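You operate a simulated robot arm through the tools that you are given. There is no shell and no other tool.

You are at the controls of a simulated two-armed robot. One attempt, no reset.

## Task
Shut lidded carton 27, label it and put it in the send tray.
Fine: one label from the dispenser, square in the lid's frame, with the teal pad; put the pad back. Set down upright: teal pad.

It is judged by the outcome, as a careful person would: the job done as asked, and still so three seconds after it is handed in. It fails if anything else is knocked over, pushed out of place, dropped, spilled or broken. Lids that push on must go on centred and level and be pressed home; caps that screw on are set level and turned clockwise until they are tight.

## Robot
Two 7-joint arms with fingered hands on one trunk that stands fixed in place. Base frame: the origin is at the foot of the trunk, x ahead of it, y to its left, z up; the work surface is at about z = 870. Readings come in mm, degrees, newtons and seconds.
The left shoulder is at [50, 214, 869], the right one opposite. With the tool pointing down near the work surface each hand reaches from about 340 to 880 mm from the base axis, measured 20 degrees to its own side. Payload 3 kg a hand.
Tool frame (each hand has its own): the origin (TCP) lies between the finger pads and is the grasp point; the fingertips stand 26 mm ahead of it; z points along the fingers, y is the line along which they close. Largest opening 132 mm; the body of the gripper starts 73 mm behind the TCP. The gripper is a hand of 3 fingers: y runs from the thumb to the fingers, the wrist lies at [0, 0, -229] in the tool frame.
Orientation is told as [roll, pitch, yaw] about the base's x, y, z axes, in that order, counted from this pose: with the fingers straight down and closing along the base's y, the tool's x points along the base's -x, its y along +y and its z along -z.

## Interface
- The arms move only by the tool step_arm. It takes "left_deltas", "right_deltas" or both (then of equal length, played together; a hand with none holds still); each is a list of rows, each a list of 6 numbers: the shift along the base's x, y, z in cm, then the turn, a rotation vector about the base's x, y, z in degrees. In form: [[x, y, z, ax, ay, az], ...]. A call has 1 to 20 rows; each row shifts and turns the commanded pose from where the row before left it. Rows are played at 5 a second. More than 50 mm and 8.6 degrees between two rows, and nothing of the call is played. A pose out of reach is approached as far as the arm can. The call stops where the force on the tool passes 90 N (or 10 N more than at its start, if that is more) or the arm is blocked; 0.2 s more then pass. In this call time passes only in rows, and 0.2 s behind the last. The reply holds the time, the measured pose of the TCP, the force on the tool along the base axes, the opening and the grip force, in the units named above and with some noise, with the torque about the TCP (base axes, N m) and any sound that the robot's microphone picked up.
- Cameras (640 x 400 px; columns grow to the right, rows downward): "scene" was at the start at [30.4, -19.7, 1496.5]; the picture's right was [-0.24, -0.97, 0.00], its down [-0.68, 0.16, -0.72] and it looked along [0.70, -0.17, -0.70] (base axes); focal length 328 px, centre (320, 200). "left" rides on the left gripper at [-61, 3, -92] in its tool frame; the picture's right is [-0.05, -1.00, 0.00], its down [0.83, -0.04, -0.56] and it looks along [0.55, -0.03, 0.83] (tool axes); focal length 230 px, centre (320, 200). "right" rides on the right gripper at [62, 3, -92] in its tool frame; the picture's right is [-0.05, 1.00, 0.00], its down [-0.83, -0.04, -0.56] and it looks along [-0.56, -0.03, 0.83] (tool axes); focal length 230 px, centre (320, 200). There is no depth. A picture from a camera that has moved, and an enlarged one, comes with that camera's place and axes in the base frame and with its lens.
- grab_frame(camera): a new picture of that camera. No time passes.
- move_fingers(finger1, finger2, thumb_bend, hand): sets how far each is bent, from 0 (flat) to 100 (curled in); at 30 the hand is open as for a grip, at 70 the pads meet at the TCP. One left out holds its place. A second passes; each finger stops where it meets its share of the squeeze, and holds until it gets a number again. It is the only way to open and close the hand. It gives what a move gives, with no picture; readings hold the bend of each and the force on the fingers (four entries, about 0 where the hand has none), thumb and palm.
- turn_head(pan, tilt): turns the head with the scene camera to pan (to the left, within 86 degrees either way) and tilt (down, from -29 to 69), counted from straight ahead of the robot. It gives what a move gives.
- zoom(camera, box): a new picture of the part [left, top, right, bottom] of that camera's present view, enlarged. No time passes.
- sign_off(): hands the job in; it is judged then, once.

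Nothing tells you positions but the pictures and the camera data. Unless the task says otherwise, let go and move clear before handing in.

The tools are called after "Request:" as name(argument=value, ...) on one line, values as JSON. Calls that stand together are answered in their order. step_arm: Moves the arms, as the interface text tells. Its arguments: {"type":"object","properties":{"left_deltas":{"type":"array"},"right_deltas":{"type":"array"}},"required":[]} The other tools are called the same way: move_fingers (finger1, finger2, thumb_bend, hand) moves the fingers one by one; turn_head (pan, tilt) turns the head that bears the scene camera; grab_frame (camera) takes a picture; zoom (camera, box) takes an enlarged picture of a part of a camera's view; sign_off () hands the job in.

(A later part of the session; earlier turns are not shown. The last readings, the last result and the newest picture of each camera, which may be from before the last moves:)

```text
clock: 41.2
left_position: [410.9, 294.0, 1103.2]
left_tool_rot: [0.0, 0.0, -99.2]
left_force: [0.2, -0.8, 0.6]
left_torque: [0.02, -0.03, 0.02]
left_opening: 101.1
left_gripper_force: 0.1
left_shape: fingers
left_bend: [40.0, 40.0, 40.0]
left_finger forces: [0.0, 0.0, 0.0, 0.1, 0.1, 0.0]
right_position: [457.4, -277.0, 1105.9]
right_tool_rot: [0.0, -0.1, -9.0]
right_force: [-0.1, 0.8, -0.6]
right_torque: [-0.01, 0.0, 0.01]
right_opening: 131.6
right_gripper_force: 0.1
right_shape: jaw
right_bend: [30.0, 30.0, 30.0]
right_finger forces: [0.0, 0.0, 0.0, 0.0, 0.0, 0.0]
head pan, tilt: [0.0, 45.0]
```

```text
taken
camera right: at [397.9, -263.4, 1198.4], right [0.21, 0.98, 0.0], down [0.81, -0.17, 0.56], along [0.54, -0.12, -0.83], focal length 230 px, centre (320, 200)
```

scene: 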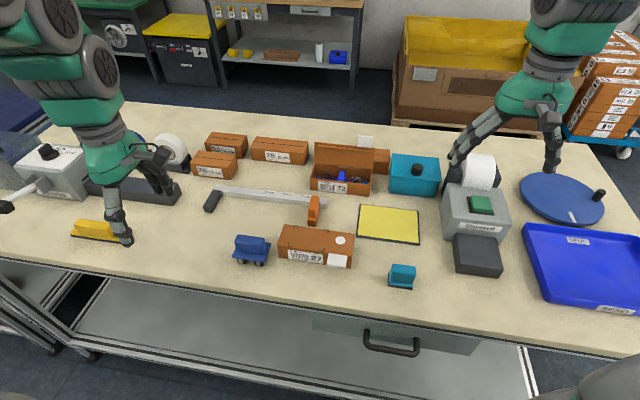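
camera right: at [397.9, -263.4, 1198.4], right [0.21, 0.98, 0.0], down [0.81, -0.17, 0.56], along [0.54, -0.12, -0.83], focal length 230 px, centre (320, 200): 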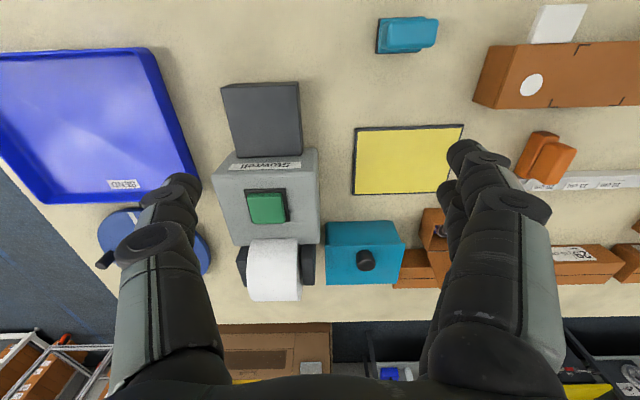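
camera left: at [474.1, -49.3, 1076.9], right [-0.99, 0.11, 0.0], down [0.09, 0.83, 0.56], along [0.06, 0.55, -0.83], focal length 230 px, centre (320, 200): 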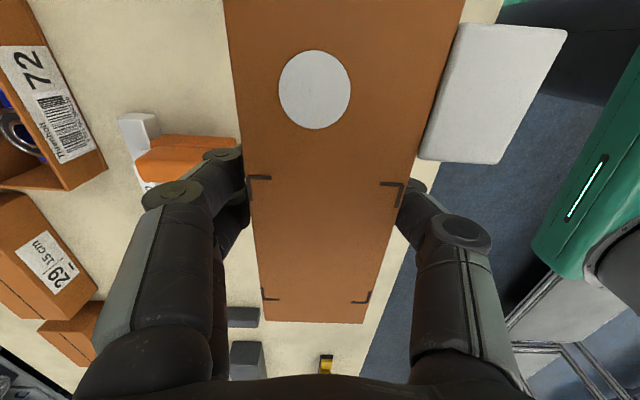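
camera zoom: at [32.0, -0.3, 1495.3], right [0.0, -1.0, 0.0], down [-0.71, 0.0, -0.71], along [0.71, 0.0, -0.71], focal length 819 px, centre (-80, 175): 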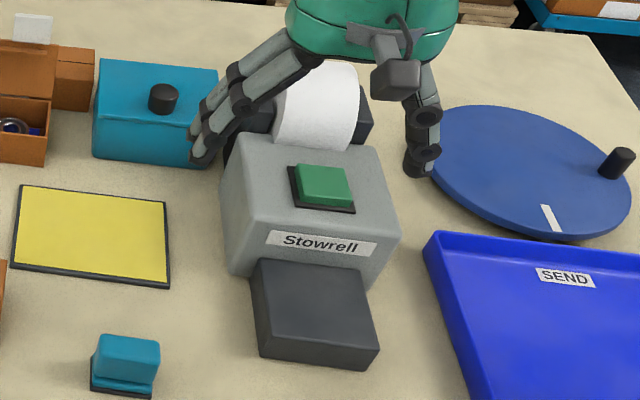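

The button clicked but no label shows on the shelf yet. I'll wait a moment and look again.

Request:
step_arm(right_deltas=[[0, 0, 0, 0, 0, 0], [0, 0, 0, 0, 0, 0], [0, 0, 0, 0, 0, 0], [0, 0, 0, 0, 0, 0], [0, 0, 0, 0, 0, 0], [0, 0, 0, 0, 0, 0], [0, 0, 0, 0, 0, 0], [0, 0, 0, 0, 0, 0], [0, 0, 0, 0, 0, 0], [0, 0, 0, 0, 0, 0]])

Request:
zoom(camera="scene", box=[440, 200, 520, 280])

Request:
zoom(camera="right", box=[200, 60, 340, 160])

```text
clock: 43.4
left_position: [410.7, 294.1, 1104.1]
left_tool_rot: [0.0, 0.0, -99.2]
left_force: [-0.2, -1.3, -0.5]
left_torque: [0.02, -0.01, -0.02]
left_opening: 101.2
left_gripper_force: 0.0
left_shape: fingers
left_bend: [40.0, 40.0, 40.0]
left_finger forces: [0.0, 0.0, 0.0, 0.0, 0.0, 0.0]
right_position: [456.3, -277.1, 1105.1]
right_tool_rot: [0.0, 0.0, -9.0]
right_force: [0.4, -0.7, -0.5]
right_torque: [0.0, 0.0, 0.0]
right_opening: 131.9
right_gripper_force: 0.0
right_shape: jaw
right_bend: [30.0, 30.0, 30.0]
right_finger forces: [0.0, 0.0, 0.0, 0.0, 0.0, 0.0]
head pan, tilt: [0.0, 45.0]
```

```text
5.00 times, centred on (480, 240) of scene
camera zoom: at [32.0, -0.3, 1495.3], right [0.0, -1.0, 0.0], down [-0.71, 0.0, -0.71], along [0.71, 0.0, -0.71], focal length 1638 px, centre (-480, 0)
```

zoom: 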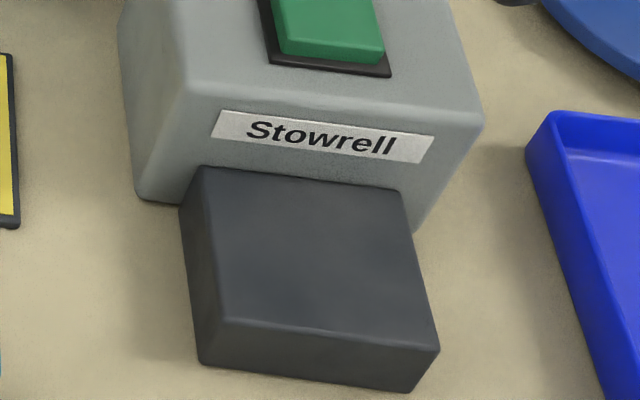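

```text
4.00 times, centred on (270, 110) of right
camera zoom: at [398.0, -263.3, 1198.4], right [0.21, 0.98, 0.0], down [0.81, -0.17, 0.56], along [0.54, -0.12, -0.83], focal length 920 px, centre (520, 560)
```

zoom: 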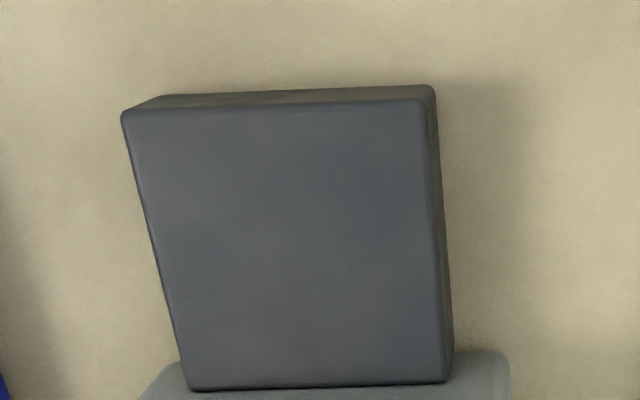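

No label has come out and none shows anywhere around the dispenser, so the first press was probably too shallow. I'll return to the same spot and press all the way down.

Request:
step_arm(right_deltas=[[3, 0, 0, 0, 0, 0], [3, 0, 0, 0, 0, 0], [3, 0, -2, 0, 0, 0], [0, 0, -4, 0, 0, 0], [0, 0, -4, 0, 0, 0], [0, 0, -1, 0, 0, 0], [0, 0, -0.3, 0, 0, 0], [0, 0, -0.3, 0, 0, 0]])

Request:
zoom(camera="scene", box=[440, 170, 540, 280])

```text
clock: 45.2
left_position: [411.1, 295.1, 1102.9]
left_tool_rot: [0.0, 0.1, -99.2]
left_force: [0.2, 0.0, 0.2]
left_torque: [-0.01, -0.02, 0.0]
left_opening: 101.4
left_gripper_force: 0.0
left_shape: fingers
left_bend: [40.0, 40.0, 40.0]
left_finger forces: [0.0, 0.0, 0.1, 0.0, 0.0, 0.1]
right_position: [547.6, -276.1, 990.3]
right_tool_rot: [0.0, 0.0, -9.1]
right_force: [0.4, -0.5, 1.1]
right_torque: [-0.12, -0.02, 0.02]
right_opening: 132.2
right_gripper_force: 0.1
right_shape: jaw
right_bend: [30.0, 30.0, 30.0]
right_finger forces: [0.1, 0.0, 0.1, 0.0, 1.3, 0.0]
head pan, tilt: [0.0, 45.0]
```

```text
3.64 times, centred on (490, 225) of scene
camera zoom: at [32.0, -0.3, 1495.3], right [0.0, -1.0, 0.0], down [-0.71, 0.0, -0.71], along [0.71, 0.0, -0.71], focal length 1191 px, centre (-298, 109)
```

zoom: 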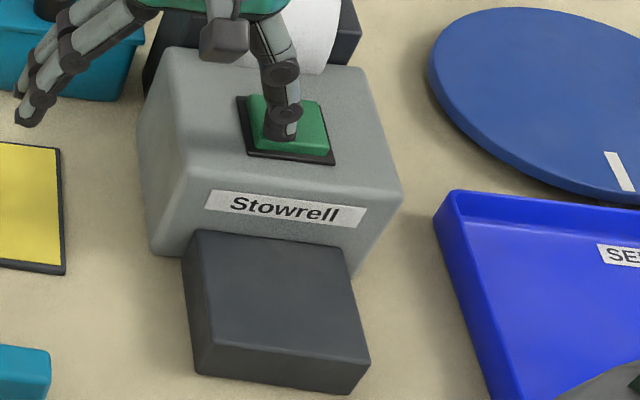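

Request:
step_arm(right_deltas=[[0, 0, -0.2, 0, 0, 0], [0, 0, -0.2, 0, 0, 0]])

Request:
zoom(camera="scene", box=[440, 170, 540, 280])

```text
clock: 45.8
left_position: [410.3, 294.1, 1103.5]
left_tool_rot: [0.0, 0.0, -99.3]
left_force: [0.2, 0.2, -0.1]
left_torque: [-0.02, -0.05, 0.01]
left_opening: 101.3
left_gripper_force: 0.1
left_shape: fingers
left_bend: [40.0, 40.0, 40.0]
left_finger forces: [0.1, 0.1, 0.0, 0.0, 0.0, 0.0]
right_position: [546.8, -275.5, 987.7]
right_tool_rot: [0.0, -0.2, -8.9]
right_force: [1.2, 0.3, 2.3]
right_torque: [-0.23, -0.01, 0.09]
right_opening: 132.0
right_gripper_force: 0.1
right_shape: jaw
right_bend: [30.0, 30.0, 30.0]
right_finger forces: [0.0, 0.0, 0.1, 0.0, 3.2, 0.0]
head pan, tilt: [0.0, 45.0]
heard: click
```

```text
3.64 times, centred on (490, 225) of scene
camera zoom: at [32.0, -0.3, 1495.3], right [0.0, -1.0, 0.0], down [-0.71, 0.0, -0.71], along [0.71, 0.0, -0.71], focal length 1191 px, centre (-298, 109)
```

zoom: 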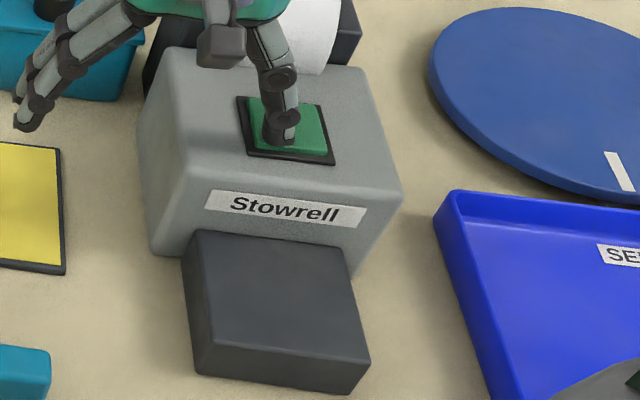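

It clicked again at the same depth and nothing shows yet. I'll press deeper without releasing and hold.

Request:
step_arm(right_deltas=[[0, 0, -0.2, 0, 0, 0], [0, 0, -0.2, 0, 0, 0], [0, 0, 0, 0, 0, 0], [0, 0, 0, 0, 0, 0], [0, 0, 0, 0, 0, 0]])

Request:
zoom(camera="scene", box=[440, 170, 540, 280])

```text
clock: 47.0
left_position: [410.3, 295.4, 1103.8]
left_tool_rot: [0.0, 0.0, -99.2]
left_force: [-0.7, -0.5, -0.3]
left_torque: [-0.01, 0.02, 0.02]
left_opening: 101.2
left_gripper_force: 0.0
left_shape: fingers
left_bend: [40.0, 40.0, 40.0]
left_finger forces: [0.0, 0.1, 0.1, 0.1, 0.1, 0.0]
right_position: [546.3, -276.1, 982.3]
right_tool_rot: [-0.1, 0.0, -9.0]
right_force: [1.0, 1.5, 5.9]
right_torque: [-0.41, 0.07, 0.13]
right_opening: 131.7
right_gripper_force: 0.1
right_shape: jaw
right_bend: [30.0, 30.0, 30.0]
right_finger forces: [0.0, 0.1, 0.0, 0.0, 6.3, 0.1]
head pan, tilt: [0.0, 45.0]
```

```text
3.64 times, centred on (490, 225) of scene
camera zoom: at [32.0, -0.2, 1495.3], right [0.0, -1.0, 0.0], down [-0.71, 0.0, -0.71], along [0.71, 0.0, -0.71], focal length 1191 px, centre (-298, 109)
```

zoom: 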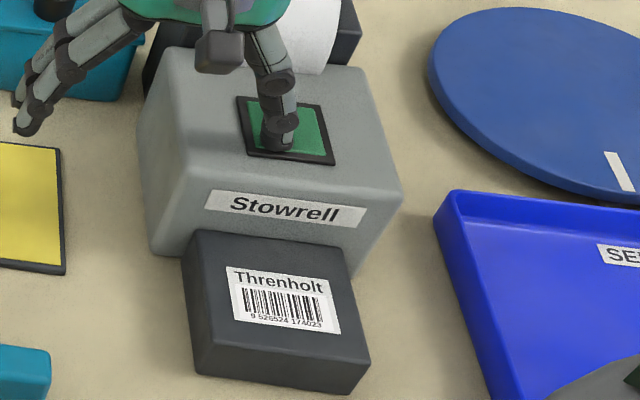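

A single label has come out onto the shelf: "Threnholt" with a barcode, about 65 × 40 mm, centred near (465, -356) at yaw -9. I'll lift off the button and move the right hand above the teal pad to see how it lies.

Request:
step_arm(right_deltas=[[0, 0, 2, 0, 0, 0], [0, 0, 4, 0, 0, 0], [-1, 0, 4, 0, 0, 0], [-4, 2.5, 0, 0, 0, 0], [-4, 3, 0, 0, 0, 0], [-3, 3.5, -1, 0, 0, 0]])

Request:
grab_frame(camera="right")

Request:
zoom(camera="right", box=[240, 0, 440, 140])

Request:
zoom(camera="scene", box=[370, 200, 530, 300])

```text
clock: 48.4
left_position: [411.2, 293.8, 1104.6]
left_tool_rot: [0.0, 0.0, -99.3]
left_force: [0.1, 0.5, 0.1]
left_torque: [-0.03, 0.01, -0.01]
left_opening: 101.3
left_gripper_force: 0.0
left_shape: fingers
left_bend: [40.0, 40.0, 40.0]
left_finger forces: [0.0, 0.0, 0.1, 0.0, 0.0, 0.0]
right_position: [427.1, -187.3, 1071.9]
right_tool_rot: [0.0, -0.2, -9.0]
right_force: [-0.4, -0.2, -0.3]
right_torque: [-0.02, -0.01, 0.0]
right_opening: 131.9
right_gripper_force: 0.1
right_shape: jaw
right_bend: [30.0, 30.0, 30.0]
right_finger forces: [0.0, 0.1, 0.0, 0.1, 0.1, 0.1]
head pan, tilt: [0.0, 45.0]
```

```text
taken
camera right: at [367.6, -173.0, 1165.0], right [0.21, 0.98, 0.0], down [0.81, -0.17, 0.56], along [0.55, -0.12, -0.83], focal length 230 px, centre (320, 200)
```

right: 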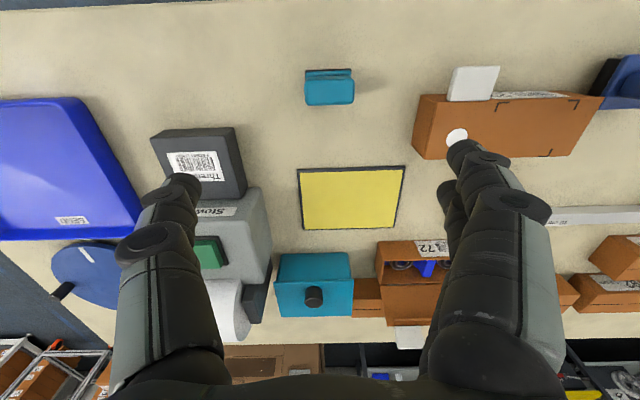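

```text
2.86 times, centred on (340, 70) of right
camera zoom: at [367.6, -173.0, 1165.0], right [0.21, 0.98, 0.0], down [0.81, -0.17, 0.56], along [0.55, -0.12, -0.83], focal length 657 px, centre (263, 571)
```

zoom: 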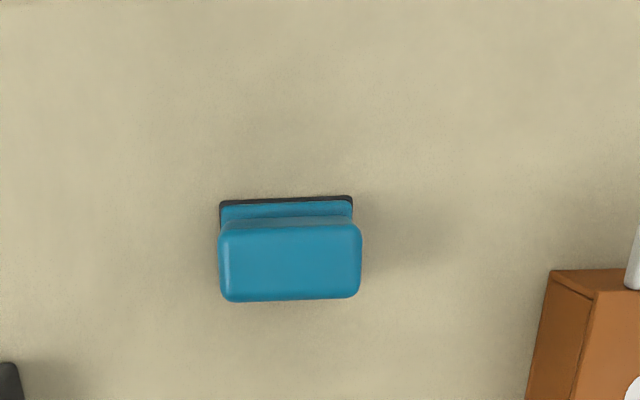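

```text
4.00 times, centred on (450, 250) of scene
camera zoom: at [32.0, -0.2, 1495.3], right [0.0, -1.0, 0.0], down [-0.71, 0.0, -0.71], along [0.71, 0.0, -0.71], focal length 1310 px, centre (-200, 0)
```

zoom: 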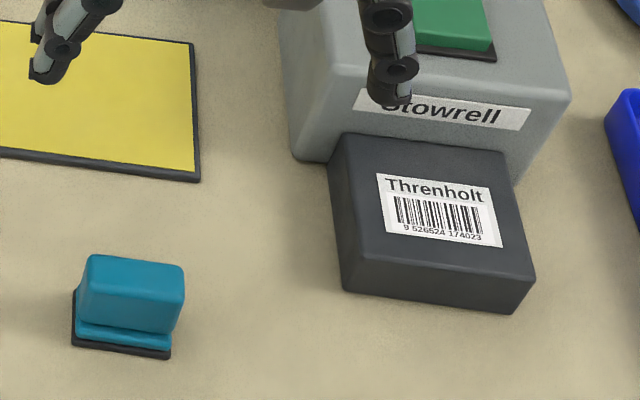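

The teal pad is centred near (409, -172) at yaw about -9.5. Its handle is 46 × 23 mm with the top near z = 921. I'll lower the right hand over it so the fingers close on the handle's two ends.

Request:
step_arm(right_deltas=[[-0.9, 0.8, -3.5, 0, 0, 0], [-0.9, 0.7, -3.5, 0, 0, 0], [0, 0, -4, 0, 0, 0]])

Request:
grab_frame(camera="right")

Request:
zoom(camera="scene", box=[340, 180, 480, 300])

```text
clock: 49.2
left_position: [410.9, 294.9, 1103.3]
left_tool_rot: [0.0, 0.0, -99.2]
left_force: [0.0, -0.2, -0.1]
left_torque: [-0.01, 0.01, 0.02]
left_opening: 101.2
left_gripper_force: 0.1
left_shape: fingers
left_bend: [40.0, 40.0, 40.0]
left_finger forces: [0.0, 0.1, 0.1, 0.0, 0.0, 0.0]
right_position: [409.8, -171.0, 962.4]
right_tool_rot: [0.0, 0.0, -9.0]
right_force: [0.4, 0.8, -0.6]
right_torque: [0.03, 0.01, 0.04]
right_opening: 131.9
right_gripper_force: 0.0
right_shape: jaw
right_bend: [30.0, 30.0, 30.0]
right_finger forces: [0.1, 0.0, 0.0, 0.0, 0.0, 0.1]
head pan, tilt: [0.0, 45.0]
```

```text
taken
camera right: at [350.7, -157.5, 1054.4], right [0.21, 0.98, 0.0], down [0.81, -0.17, 0.56], along [0.54, -0.11, -0.83], focal length 230 px, centre (320, 200)
```

right: 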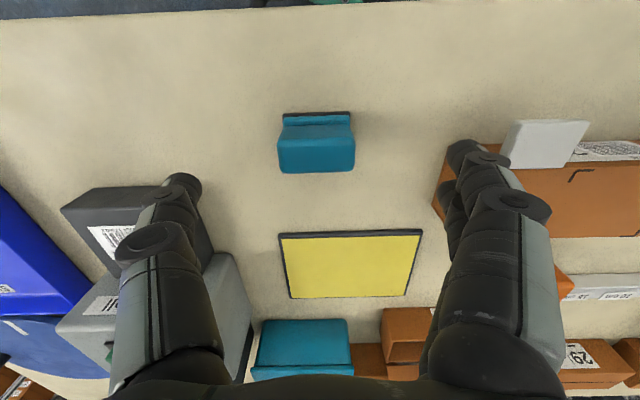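

```text
3.33 times, centred on (410, 240) of scene
camera zoom: at [32.1, -0.3, 1495.3], right [0.0, -1.0, 0.0], down [-0.71, 0.0, -0.71], along [0.71, 0.0, -0.71], focal length 1092 px, centre (20, 67)
```

zoom: 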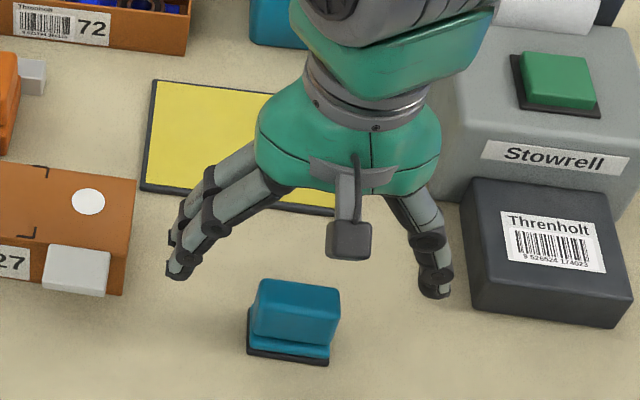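

The pad is centred between thumb and fingers. I'll narrow the hand first so the fingers stay well clear of the carton's end, then lower.

Request:
move_fingers(hand="right", finger1=45, finger2=45, thumb_bend=45)

Request:
step_arm(right_deltas=[[0, 0, -3, 0, 0, 0], [0, 0, -1.5, 0, 0, 0]])

Request:
grab_frame(camera="right")

Request:
zoom(camera="scene", box=[340, 200, 480, 320])

```text
clock: 50.2
left_position: [411.9, 294.3, 1103.5]
left_tool_rot: [0.0, 0.0, -99.2]
left_force: [0.4, 0.4, -0.7]
left_torque: [-0.03, 0.03, -0.03]
left_opening: 101.2
left_gripper_force: 0.1
left_shape: fingers
left_bend: [40.0, 40.0, 40.0]
left_finger forces: [0.1, 0.0, 0.0, 0.1, 0.0, 0.1]
right_position: [409.8, -171.3, 962.9]
right_tool_rot: [0.0, 0.0, -9.1]
right_force: [-0.3, 0.3, 0.9]
right_torque: [-0.02, 0.0, 0.03]
right_opening: 85.4
right_gripper_force: 0.1
right_shape: fingers
right_bend: [45.0, 45.0, 45.0]
right_finger forces: [0.0, 0.0, 0.0, 0.0, 0.0, 0.1]
head pan, tilt: [0.0, 45.0]
```

```text
clock: 50.8
left_position: [411.4, 294.8, 1102.9]
left_tool_rot: [0.0, -0.1, -99.1]
left_force: [0.3, -0.3, -1.4]
left_torque: [0.01, 0.03, 0.0]
left_opening: 101.5
left_gripper_force: 0.0
left_shape: fingers
left_bend: [40.0, 40.0, 40.0]
left_finger forces: [0.0, 0.0, 0.1, 0.0, 0.0, 0.0]
right_position: [409.5, -172.6, 917.0]
right_tool_rot: [0.0, 0.0, -8.9]
right_force: [0.2, -0.5, -0.2]
right_torque: [-0.02, 0.03, 0.01]
right_opening: 85.3
right_gripper_force: 0.0
right_shape: fingers
right_bend: [45.0, 45.0, 45.0]
right_finger forces: [0.0, 0.0, 0.1, 0.0, 0.0, 0.0]
head pan, tilt: [0.0, 45.0]
```

```text
taken
camera right: at [349.7, -158.0, 1009.2], right [0.21, 0.98, 0.0], down [0.81, -0.17, 0.56], along [0.54, -0.12, -0.83], focal length 230 px, centre (320, 200)
```

right: 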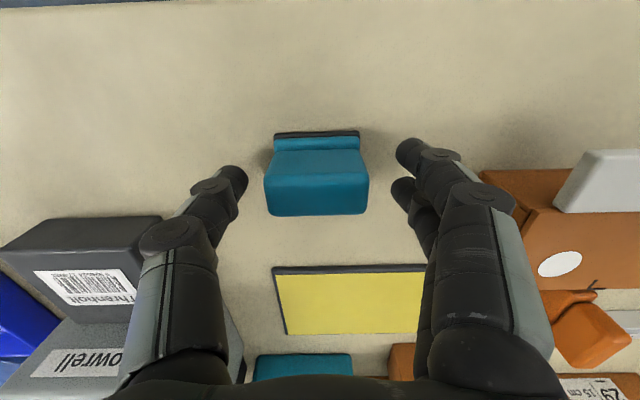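

```text
3.33 times, centred on (410, 260) of scene
camera zoom: at [32.1, -0.3, 1495.3], right [0.0, -1.0, 0.0], down [-0.71, 0.0, -0.71], along [0.71, 0.0, -0.71], focal length 1092 px, centre (20, 0)
```

zoom: 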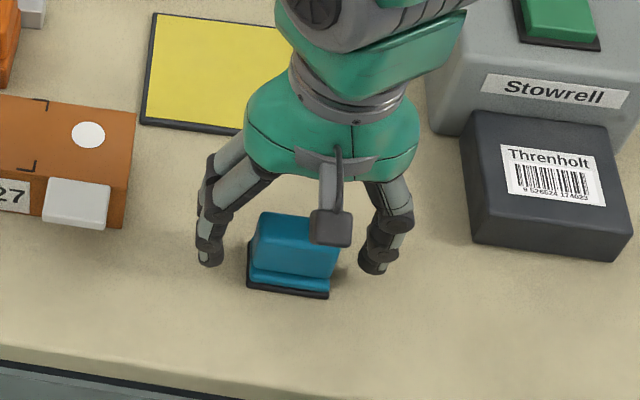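

Request:
step_arm(right_deltas=[[0, 0, -0.7, 0, 0, 0]])

Request:
move_fingers(hand="right", finger1=58, finger2=58, thumb_bend=58)

Request:
grab_frame(camera="right")

```text
clock: 51.2
left_position: [410.1, 294.2, 1103.4]
left_tool_rot: [0.0, 0.0, -99.2]
left_force: [0.1, -0.1, -0.4]
left_torque: [0.0, -0.02, 0.0]
left_opening: 101.2
left_gripper_force: 0.1
left_shape: fingers
left_bend: [40.0, 40.0, 40.0]
left_finger forces: [0.0, 0.1, 0.1, 0.0, 0.1, 0.0]
right_position: [408.8, -170.7, 910.2]
right_tool_rot: [0.0, -0.1, -8.9]
right_force: [-0.1, 0.4, 1.0]
right_torque: [-0.02, 0.0, 0.01]
right_opening: 85.2
right_gripper_force: 0.0
right_shape: fingers
right_bend: [45.0, 45.0, 45.0]
right_finger forces: [0.1, 0.1, 0.1, 0.0, 0.0, 0.0]
head pan, tilt: [0.0, 45.0]
```

```text
clock: 52.2
left_position: [410.6, 294.9, 1103.7]
left_tool_rot: [0.0, 0.0, -99.2]
left_force: [0.6, -0.1, 0.8]
left_torque: [-0.01, 0.03, 0.02]
left_opening: 101.2
left_gripper_force: 0.1
left_shape: fingers
left_bend: [40.0, 40.0, 40.0]
left_finger forces: [0.0, 0.0, 0.1, 0.1, 0.0, 0.0]
right_position: [409.1, -171.4, 909.4]
right_tool_rot: [0.0, 0.0, -8.9]
right_force: [-1.0, 0.3, 0.5]
right_torque: [0.04, 0.0, 0.0]
right_opening: 50.5
right_gripper_force: 1.7
right_shape: fingers
right_bend: [55.0, 55.0, 56.0]
right_finger forces: [1.0, 0.9, 0.1, 0.0, 2.2, 0.1]
head pan, tilt: [0.0, 45.0]
```

```text
taken
camera right: at [350.0, -158.1, 1002.8], right [0.21, 0.98, 0.0], down [0.81, -0.17, 0.56], along [0.54, -0.12, -0.83], focal length 230 px, centre (320, 200)
```

right: 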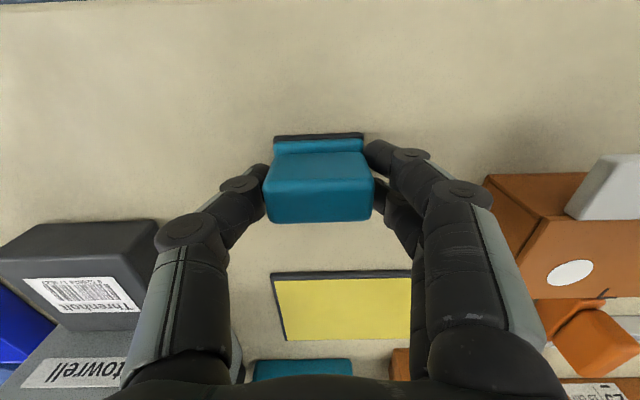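

The fingers have met the handle at 50 mm. I'll squeeze firmly and lift a little to test the hold.

Request:
move_fingers(hand="right", finger1=68, finger2=68, thumb_bend=68)

Request:
step_arm(right_deltas=[[0, 0, 1, 0, 0, 0], [0, 0, 3, 0, 0, 0]])

Request:
grab_frame(camera="right")

Request:
zoom(camera="scene", box=[340, 200, 480, 320])

```text
clock: 53.2
left_position: [410.9, 293.1, 1103.3]
left_tool_rot: [0.0, 0.2, -99.1]
left_force: [0.5, -0.9, 0.3]
left_torque: [0.0, 0.01, 0.01]
left_opening: 101.3
left_gripper_force: 0.1
left_shape: fingers
left_bend: [40.0, 40.0, 40.0]
left_finger forces: [0.1, 0.0, 0.1, 0.0, 0.0, 0.0]
right_position: [408.1, -171.7, 911.6]
right_tool_rot: [0.1, 0.0, -9.0]
right_force: [-0.3, 0.7, 0.7]
right_torque: [0.07, -0.01, 0.04]
right_opening: 47.8
right_gripper_force: 15.1
right_shape: fingers
right_bend: [57.0, 58.0, 61.0]
right_finger forces: [8.3, 7.2, 0.0, 0.0, 15.7, 0.0]
head pan, tilt: [0.0, 45.0]
```

```text
clock: 53.8
left_position: [411.2, 293.9, 1103.4]
left_tool_rot: [-0.1, 0.0, -99.2]
left_force: [-0.4, 0.5, -0.8]
left_torque: [0.0, 0.0, -0.03]
left_opening: 101.3
left_gripper_force: 0.1
left_shape: fingers
left_bend: [40.0, 40.0, 40.0]
left_finger forces: [0.1, 0.0, 0.0, 0.0, 0.0, 0.1]
right_position: [409.4, -173.3, 951.3]
right_tool_rot: [0.1, -0.1, -9.0]
right_force: [-1.3, 0.2, -1.1]
right_torque: [-0.02, -0.04, 0.06]
right_opening: 47.2
right_gripper_force: 19.4
right_shape: fingers
right_bend: [57.0, 61.0, 61.0]
right_finger forces: [8.9, 14.3, 0.0, 0.0, 15.2, 0.0]
head pan, tilt: [0.0, 45.0]
```

```text
taken
camera right: at [350.1, -158.0, 1043.0], right [0.21, 0.98, 0.0], down [0.81, -0.17, 0.56], along [0.54, -0.12, -0.83], focal length 230 px, centre (320, 200)
```

right: 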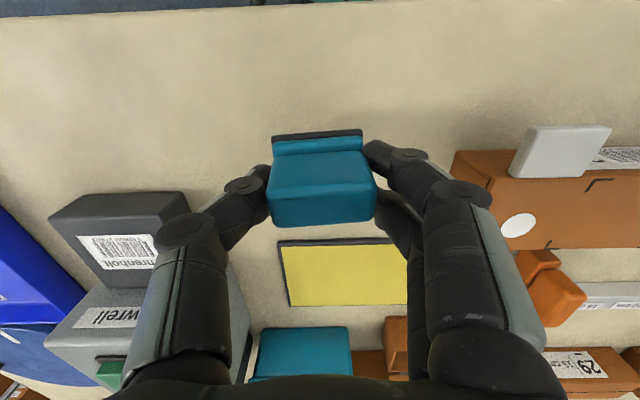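

```text
3.33 times, centred on (410, 260) of scene
camera zoom: at [32.0, -0.3, 1495.3], right [0.0, -1.0, 0.0], down [-0.71, 0.0, -0.71], along [0.71, 0.0, -0.71], focal length 1092 px, centre (20, 0)
```

zoom: 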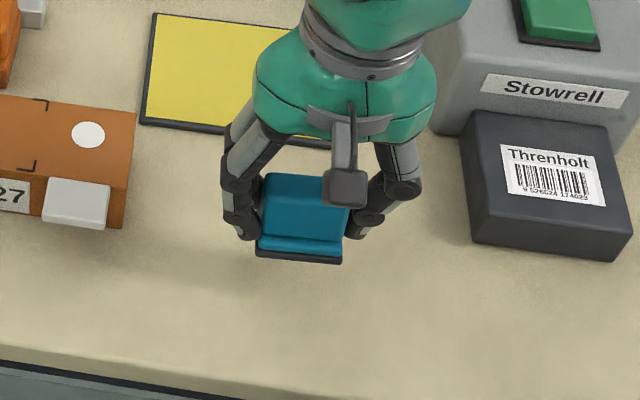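

The pad turned a few degrees in the grip, because the two fingers only catch the rounded corners of the handle's narrow end. I'll set it back down where it stood and take it across its thickness instead.

Request:
step_arm(right_deltas=[[0, 0.1, -2.5, 0, 0, -3], [0, 0, -1.2, 0, 0, -1], [0, 0, -0.2, 0, 0, 0]])

Request:
grab_frame(camera="right")

```text
clock: 54.6
left_position: [410.2, 294.5, 1103.6]
left_tool_rot: [0.0, 0.0, -99.2]
left_force: [0.1, -0.1, 0.4]
left_torque: [0.01, 0.0, -0.01]
left_opening: 101.3
left_gripper_force: 0.1
left_shape: fingers
left_bend: [40.0, 40.0, 40.0]
left_finger forces: [0.0, 0.1, 0.1, 0.0, 0.1, 0.1]
right_position: [410.0, -169.2, 912.5]
right_tool_rot: [0.1, -0.1, -13.0]
right_force: [-4.2, 2.1, 18.4]
right_torque: [0.51, -0.14, 0.12]
right_opening: 47.2
right_gripper_force: 26.6
right_shape: fingers
right_bend: [57.0, 64.0, 61.0]
right_finger forces: [8.7, 29.0, 0.1, 0.1, 16.1, 0.0]
head pan, tilt: [0.0, 45.0]
```

```text
taken
camera right: at [351.2, -152.7, 1004.3], right [0.28, 0.96, 0.0], down [0.8, -0.23, 0.56], along [0.54, -0.15, -0.83], focal length 230 px, centre (320, 200)
```

right: 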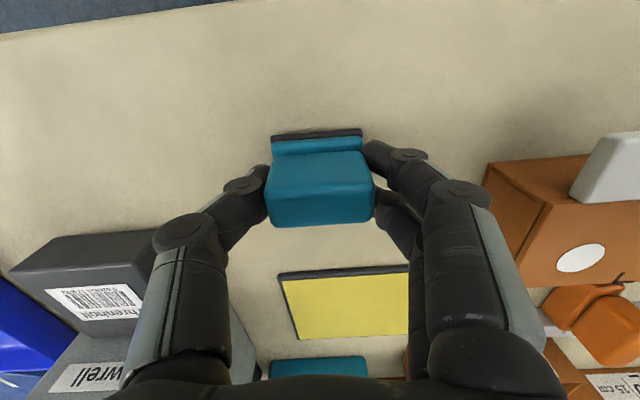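

Request:
step_arm(right_deltas=[[0, 0, 0.15, 0, 0, 0]])

Request:
move_fingers(hand="right", finger1=45, finger2=45, thumb_bend=45)

Request:
step_arm(right_deltas=[[0, 0, 3, 0, 0, 0], [0, 0, 4, 0, 0, 0], [0, 0, 4, 0, 0, 0]])

Request:
grab_frame(camera="right")

Request:
zoom(camera="scene", box=[340, 200, 480, 320])

```text
clock: 55.0
left_position: [410.8, 294.6, 1104.4]
left_tool_rot: [-0.1, -0.1, -99.2]
left_force: [-0.8, -0.6, 0.3]
left_torque: [0.02, -0.05, -0.02]
left_opening: 101.2
left_gripper_force: 0.0
left_shape: fingers
left_bend: [40.0, 40.0, 40.0]
left_finger forces: [0.0, 0.2, 0.0, 0.1, 0.0, 0.1]
right_position: [408.4, -170.5, 912.9]
right_tool_rot: [-0.1, 0.0, -12.9]
right_force: [-0.6, 1.3, -0.3]
right_torque: [-0.02, -0.01, -0.01]
right_opening: 47.1
right_gripper_force: 19.6
right_shape: fingers
right_bend: [57.0, 62.0, 61.0]
right_finger forces: [9.4, 14.1, 0.0, 0.0, 15.1, 0.0]
head pan, tilt: [0.0, 45.0]
```

```text
clock: 56.0
left_position: [411.1, 295.3, 1103.3]
left_tool_rot: [0.1, 0.0, -99.2]
left_force: [0.2, -0.4, 0.3]
left_torque: [0.02, 0.04, -0.02]
left_opening: 101.4
left_gripper_force: 0.0
left_shape: fingers
left_bend: [40.0, 40.0, 40.0]
left_finger forces: [0.0, 0.1, 0.0, 0.1, 0.1, 0.0]
right_position: [408.5, -171.6, 913.1]
right_tool_rot: [0.0, 0.0, -13.0]
right_force: [0.3, 0.1, 0.0]
right_torque: [-0.01, 0.0, 0.0]
right_opening: 84.0
right_gripper_force: 0.0
right_shape: fingers
right_bend: [45.0, 45.0, 45.0]
right_finger forces: [0.0, 0.0, 0.0, 0.0, 0.1, 0.1]
head pan, tilt: [0.0, 45.0]
```

```text
clock: 56.8
left_position: [410.1, 294.3, 1104.2]
left_tool_rot: [0.0, -0.1, -99.2]
left_force: [0.3, 0.0, -0.9]
left_torque: [0.02, 0.0, 0.01]
left_opening: 101.3
left_gripper_force: 0.0
left_shape: fingers
left_bend: [40.0, 40.0, 40.0]
left_finger forces: [0.0, 0.0, 0.1, 0.1, 0.0, 0.0]
right_position: [407.7, -171.5, 1024.5]
right_tool_rot: [0.0, 0.0, -13.0]
right_force: [-0.5, -0.5, -0.5]
right_torque: [0.0, 0.02, -0.01]
right_opening: 84.4
right_gripper_force: 0.0
right_shape: fingers
right_bend: [45.0, 45.0, 45.0]
right_finger forces: [0.0, 0.1, 0.0, 0.0, 0.0, 0.0]
head pan, tilt: [0.0, 45.0]
```

```text
taken
camera right: at [349.7, -153.5, 1116.6], right [0.27, 0.96, 0.0], down [0.8, -0.23, 0.55], along [0.53, -0.15, -0.83], focal length 230 px, centre (320, 200)
```

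right: 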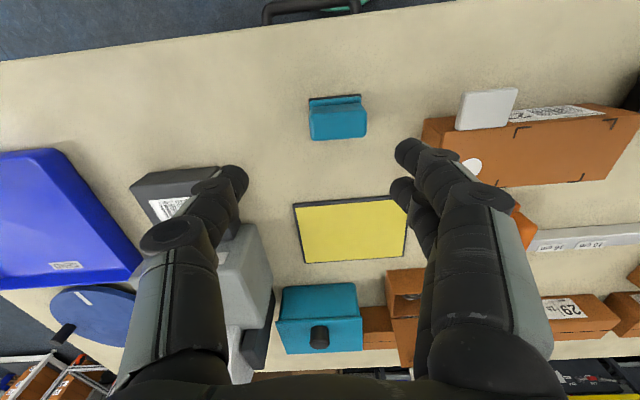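

```text
3.33 times, centred on (410, 260) of scene
camera zoom: at [32.0, -0.3, 1495.3], right [0.0, -1.0, 0.0], down [-0.71, 0.0, -0.71], along [0.71, 0.0, -0.71], focal length 1092 px, centre (20, 0)
```

zoom: 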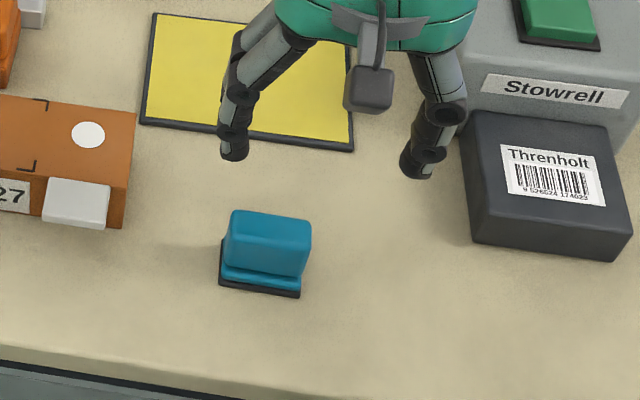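

The pad is standing about 18 mm left of where it began; its original centre was (409.7, -172.6), and I'll return it there at the end. Now I'll turn the right hand to yaw -99 above it.

Request:
step_arm(right_deltas=[[0, 0.2, 0, 0, 0, -8], [0, 0.2, 0, 0, 0, -8], [0, 0.2, 0, 0, 0, -8], [0, 0.2, 0, 0, 0, -8], [0, 0.2, 0, 0, 0, -8], [0, 0.2, 0, 0, 0, -8], [0, 0.2, 0, 0, 0, -8], [0, 0.2, 0, 0, 0, -8], [0.1, 0.1, 0, 0, 0, -8], [0, 0, 0, 0, 0, -8], [0, 0, 0, 0, 0, -6]])

Request:
grab_frame(camera="right")

Request:
zoom(camera="scene", box=[340, 160, 500, 300])

```text
clock: 59.2
left_position: [411.6, 293.9, 1103.2]
left_tool_rot: [0.0, 0.0, -99.2]
left_force: [-0.2, -0.1, -0.5]
left_torque: [0.0, 0.01, -0.03]
left_opening: 101.2
left_gripper_force: 0.1
left_shape: fingers
left_bend: [40.0, 40.0, 40.0]
left_finger forces: [0.0, 0.1, 0.1, 0.1, 0.0, 0.1]
right_position: [409.1, -153.5, 1023.6]
right_tool_rot: [0.1, 0.0, -99.2]
right_force: [-0.2, 0.0, -0.5]
right_torque: [0.01, 0.0, 0.0]
right_opening: 84.2
right_gripper_force: 0.1
right_shape: fingers
right_bend: [45.0, 45.0, 45.0]
right_finger forces: [0.1, 0.0, 0.1, 0.0, 0.0, 0.0]
head pan, tilt: [0.0, 45.0]
```

```text
taken
camera right: at [424.1, -92.7, 1115.7], right [0.98, -0.21, 0.0], down [-0.17, -0.81, 0.56], along [-0.12, -0.54, -0.83], focal length 230 px, centre (320, 200)
```

right: 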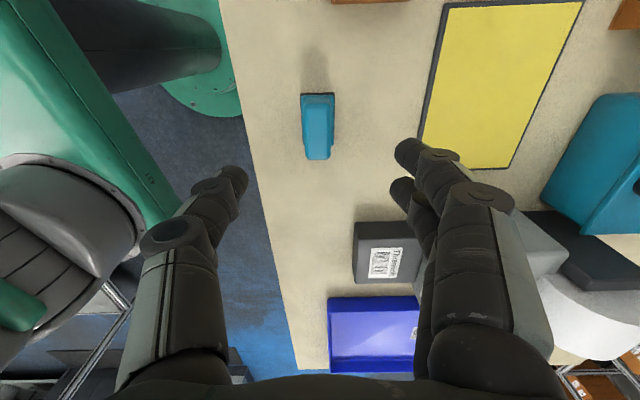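

```text
2.86 times, centred on (420, 230) of scene
camera zoom: at [32.0, -0.3, 1495.3], right [0.0, -1.0, 0.0], down [-0.71, 0.0, -0.71], along [0.71, 0.0, -0.71], focal length 936 px, centre (34, 114)
```

zoom: 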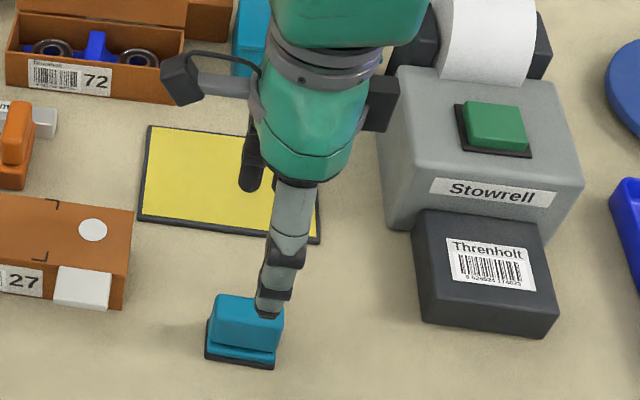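

Request:
zoom(camera="right", box=[260, 70, 380, 180])

```text
3.64 times, centred on (320, 125) of right
camera zoom: at [424.1, -92.7, 1115.7], right [0.98, -0.21, 0.0], down [-0.17, -0.81, 0.56], along [-0.12, -0.54, -0.83], focal length 837 px, centre (320, 473)
```

zoom: 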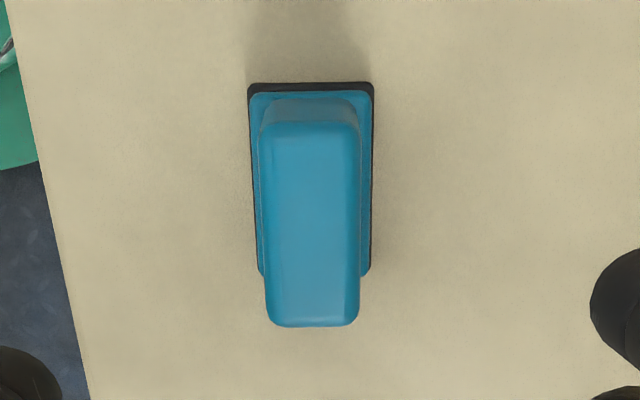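

The handle is centred under the hand and aligned with it. I'll lower and close across its thickness.

Request:
step_arm(right_deltas=[[-0.1, 0, -3.5, 0, 0, 0], [0, 0, -3.5, 0, 0, 0], [0, 0, -3, 0, 0, 0], [0, 0, -1, 0, 0, 0]])

Request:
grab_frame(camera="right")

Request:
move_fingers(hand="right", finger1=62, finger2=62, thumb_bend=62)

Request:
grab_frame(camera="right")

```text
clock: 60.2
left_position: [410.3, 295.6, 1103.6]
left_tool_rot: [0.1, -0.1, -99.3]
left_force: [0.2, 0.5, -0.3]
left_torque: [0.04, 0.02, 0.01]
left_opening: 101.6
left_gripper_force: 0.1
left_shape: fingers
left_bend: [40.0, 40.0, 40.0]
left_finger forces: [0.1, 0.0, 0.0, 0.1, 0.0, 0.0]
right_position: [408.7, -154.2, 912.7]
right_tool_rot: [-0.1, -0.1, -99.0]
right_force: [-0.3, 0.2, 0.4]
right_torque: [0.0, 0.01, 0.05]
right_opening: 84.3
right_gripper_force: 0.0
right_shape: fingers
right_bend: [45.0, 45.0, 45.0]
right_finger forces: [0.1, 0.0, 0.0, 0.1, 0.0, 0.0]
head pan, tilt: [0.0, 45.0]
```

```text
taken
camera right: at [423.0, -92.6, 1005.2], right [0.98, -0.21, 0.0], down [-0.17, -0.81, 0.56], along [-0.12, -0.54, -0.83], focal length 230 px, centre (320, 200)
```

right: 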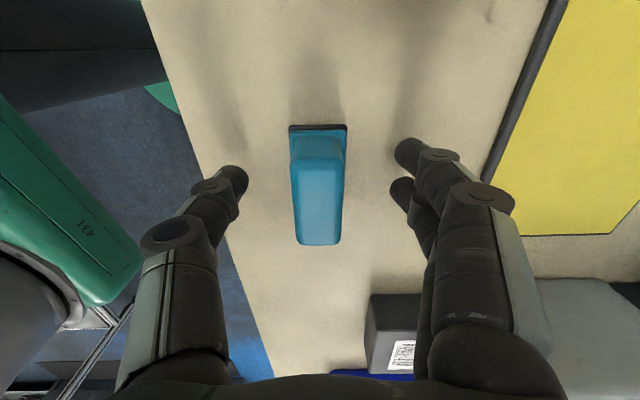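

```text
clock: 61.2
left_position: [410.9, 294.9, 1103.4]
left_tool_rot: [0.1, 0.1, -99.2]
left_force: [0.1, 0.3, 0.3]
left_torque: [0.01, 0.01, -0.03]
left_opening: 101.0
left_gripper_force: 0.1
left_shape: fingers
left_bend: [40.0, 40.0, 40.0]
left_finger forces: [0.0, 0.1, 0.1, 0.0, 0.0, 0.0]
right_position: [409.2, -153.7, 913.1]
right_tool_rot: [-0.1, -0.1, -98.9]
right_force: [-0.9, -0.5, -0.3]
right_torque: [0.03, 0.0, 0.01]
right_opening: 29.3
right_gripper_force: 0.1
right_shape: fingers
right_bend: [62.0, 62.0, 62.0]
right_finger forces: [0.1, 0.1, 0.1, 0.0, 0.2, 0.1]
head pan, tilt: [0.0, 45.0]
```

```text
taken
camera right: at [423.3, -92.5, 1005.8], right [0.98, -0.21, 0.0], down [-0.17, -0.81, 0.56], along [-0.12, -0.54, -0.83], focal length 230 px, centre (320, 200)
```

right: 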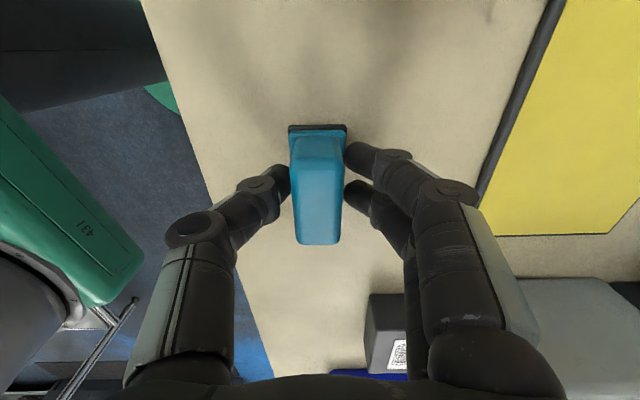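

The fingers are evenly placed on either side of the handle. I'll close to grip it.

Request:
move_fingers(hand="right", finger1=66, finger2=66, thumb_bend=66)

Request:
move_fingers(hand="right", finger1=76, finger2=76, thumb_bend=76)

Request:
grab_frame(camera="right")

```text
clock: 62.2
left_position: [410.4, 295.2, 1103.3]
left_tool_rot: [0.0, 0.1, -99.3]
left_force: [0.1, 0.6, -0.5]
left_torque: [0.02, 0.02, -0.02]
left_opening: 101.4
left_gripper_force: 0.0
left_shape: fingers
left_bend: [40.0, 40.0, 40.0]
left_finger forces: [0.1, 0.0, 0.0, 0.1, 0.0, 0.0]
right_position: [409.1, -153.7, 913.7]
right_tool_rot: [-0.1, 0.0, -99.1]
right_force: [-0.3, -0.4, 0.4]
right_torque: [0.02, -0.02, 0.01]
right_opening: 25.0
right_gripper_force: 3.0
right_shape: fingers
right_bend: [63.0, 64.0, 64.0]
right_finger forces: [1.8, 1.7, 0.0, 0.0, 3.5, 0.1]
head pan, tilt: [0.0, 45.0]
```

```text
clock: 63.2
left_position: [410.1, 294.6, 1103.2]
left_tool_rot: [0.0, 0.1, -99.2]
left_force: [-0.8, -0.8, 0.1]
left_torque: [-0.01, 0.0, -0.01]
left_opening: 101.4
left_gripper_force: 0.1
left_shape: fingers
left_bend: [40.0, 40.0, 40.0]
left_finger forces: [0.0, 0.1, 0.0, 0.1, 0.0, 0.1]
right_position: [409.1, -153.1, 913.9]
right_tool_rot: [0.0, -0.1, -99.0]
right_force: [-0.6, -0.6, -0.5]
right_torque: [0.02, 0.02, -0.01]
right_opening: 22.6
right_gripper_force: 19.3
right_shape: fingers
right_bend: [71.0, 71.0, 67.0]
right_finger forces: [9.9, 9.7, 0.0, 0.0, 19.3, 0.1]
head pan, tilt: [0.0, 45.0]
```

```text
taken
camera right: at [423.3, -92.5, 1005.8], right [0.98, -0.21, 0.0], down [-0.17, -0.81, 0.56], along [-0.12, -0.54, -0.83], focal length 230 px, centre (320, 200)
```

right: 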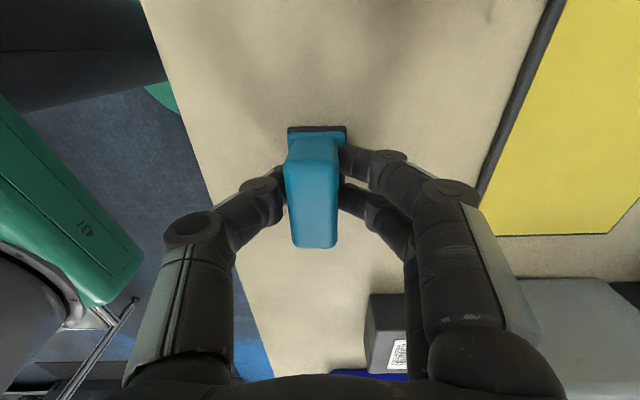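

The grip is firm at 19 N. I'll lift and check that the pad hangs level.

Request:
step_arm(right_deltas=[[0, 0, 1, 0, 0, 0], [0, 0, 3, 0, 0, 0], [0, 0, 3, 0, 0, 0]])

Request:
grab_frame(camera="right")

Request:
zoom(camera="right", box=[240, 90, 400, 270])

Request:
zoom(camera="scene", box=[340, 180, 460, 280])

```text
clock: 64.0
left_position: [410.5, 294.6, 1104.0]
left_tool_rot: [0.0, 0.0, -99.2]
left_force: [-0.2, 0.1, -0.4]
left_torque: [0.02, 0.01, 0.02]
left_opening: 101.3
left_gripper_force: 0.1
left_shape: fingers
left_bend: [40.0, 40.0, 40.0]
left_finger forces: [0.0, 0.0, 0.0, 0.0, 0.0, 0.0]
right_position: [408.9, -153.6, 983.4]
right_tool_rot: [-0.1, 0.0, -98.9]
right_force: [-0.6, -0.2, -0.5]
right_torque: [0.04, -0.02, 0.01]
right_opening: 22.7
right_gripper_force: 19.7
right_shape: fingers
right_bend: [71.0, 71.0, 67.0]
right_finger forces: [9.8, 9.7, 0.0, 0.0, 19.3, 0.0]
head pan, tilt: [0.0, 45.0]
```

```text
taken
camera right: at [422.5, -92.9, 1075.4], right [0.98, -0.21, 0.0], down [-0.17, -0.81, 0.56], along [-0.12, -0.54, -0.83], focal length 230 px, centre (320, 200)
```

right: 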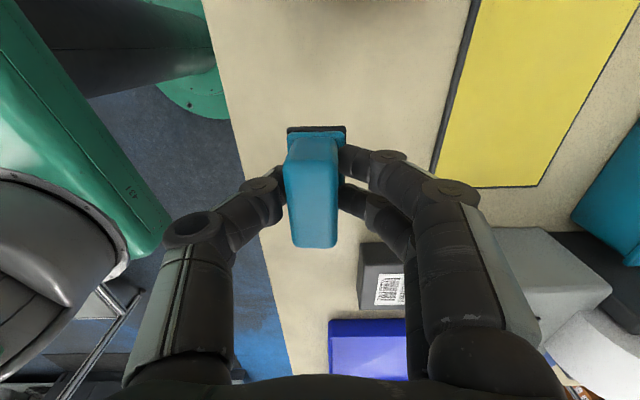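

```text
2.22 times, centred on (320, 180) of right
camera zoom: at [422.5, -92.9, 1075.4], right [0.98, -0.21, 0.0], down [-0.17, -0.81, 0.56], along [-0.12, -0.54, -0.83], focal length 511 px, centre (320, 244)
```

zoom: 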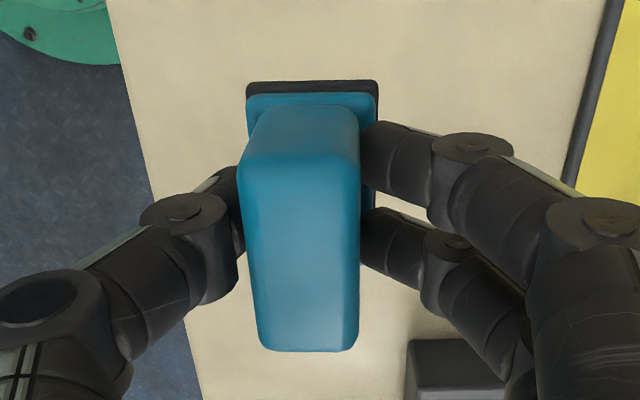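

```text
4.00 times, centred on (400, 230) of scene
camera zoom: at [32.0, -0.3, 1495.3], right [0.0, -1.0, 0.0], down [-0.71, 0.0, -0.71], along [0.71, 0.0, -0.71], focal length 1310 px, centre (0, 80)
```

zoom: 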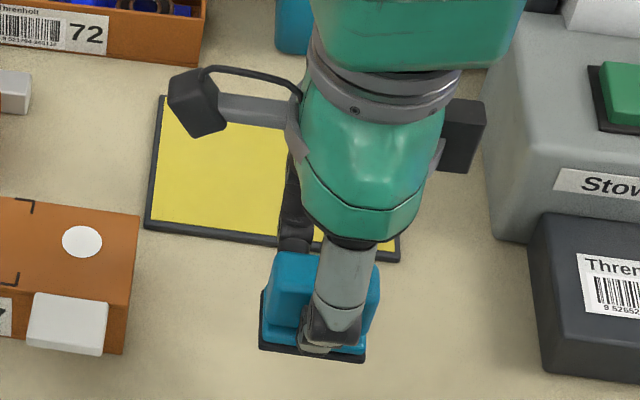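

The pad hangs firmly but leans about 3° toward the thumb, which I'll correct with a small tilt of the hand. First I'll zoom on the label from both cameras to fix its centre.

Request:
zoom(camera="right", box=[345, 230, 425, 330])

Request:
zoom(camera="scene", box=[445, 225, 515, 285])

Request:
zoom(camera="scene", box=[270, 215, 370, 275])

```text
4.00 times, centred on (385, 280) of right
camera zoom: at [422.5, -92.9, 1075.4], right [0.98, -0.21, 0.0], down [-0.17, -0.81, 0.56], along [-0.12, -0.54, -0.83], focal length 920 px, centre (60, -120)
```

zoom: 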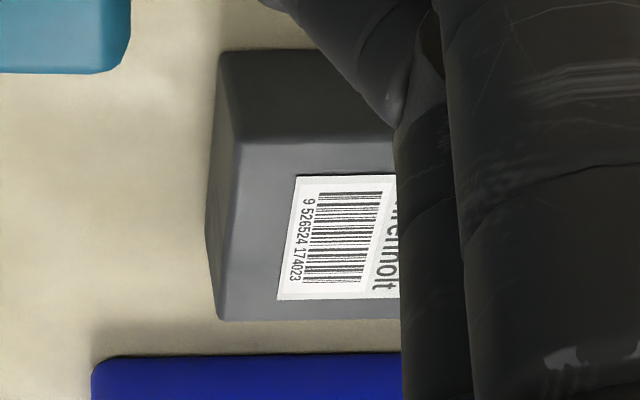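

```text
6.67 times, centred on (480, 255) of scene
camera zoom: at [32.0, -0.3, 1495.3], right [0.0, -1.0, 0.0], down [-0.71, 0.0, -0.71], along [0.71, 0.0, -0.71], focal length 2183 px, centre (-747, -167)
```

zoom: 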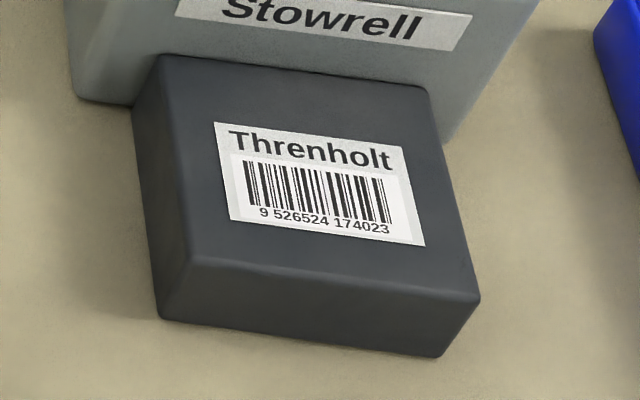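

```text
6.40 times, centred on (320, 245) of scene
camera zoom: at [32.0, -0.3, 1495.3], right [0.0, -1.0, 0.0], down [-0.71, 0.0, -0.71], along [0.71, 0.0, -0.71], focal length 2096 px, centre (320, -88)
```

zoom: 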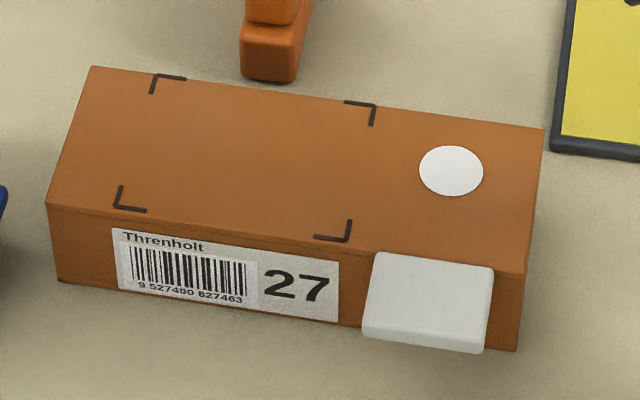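

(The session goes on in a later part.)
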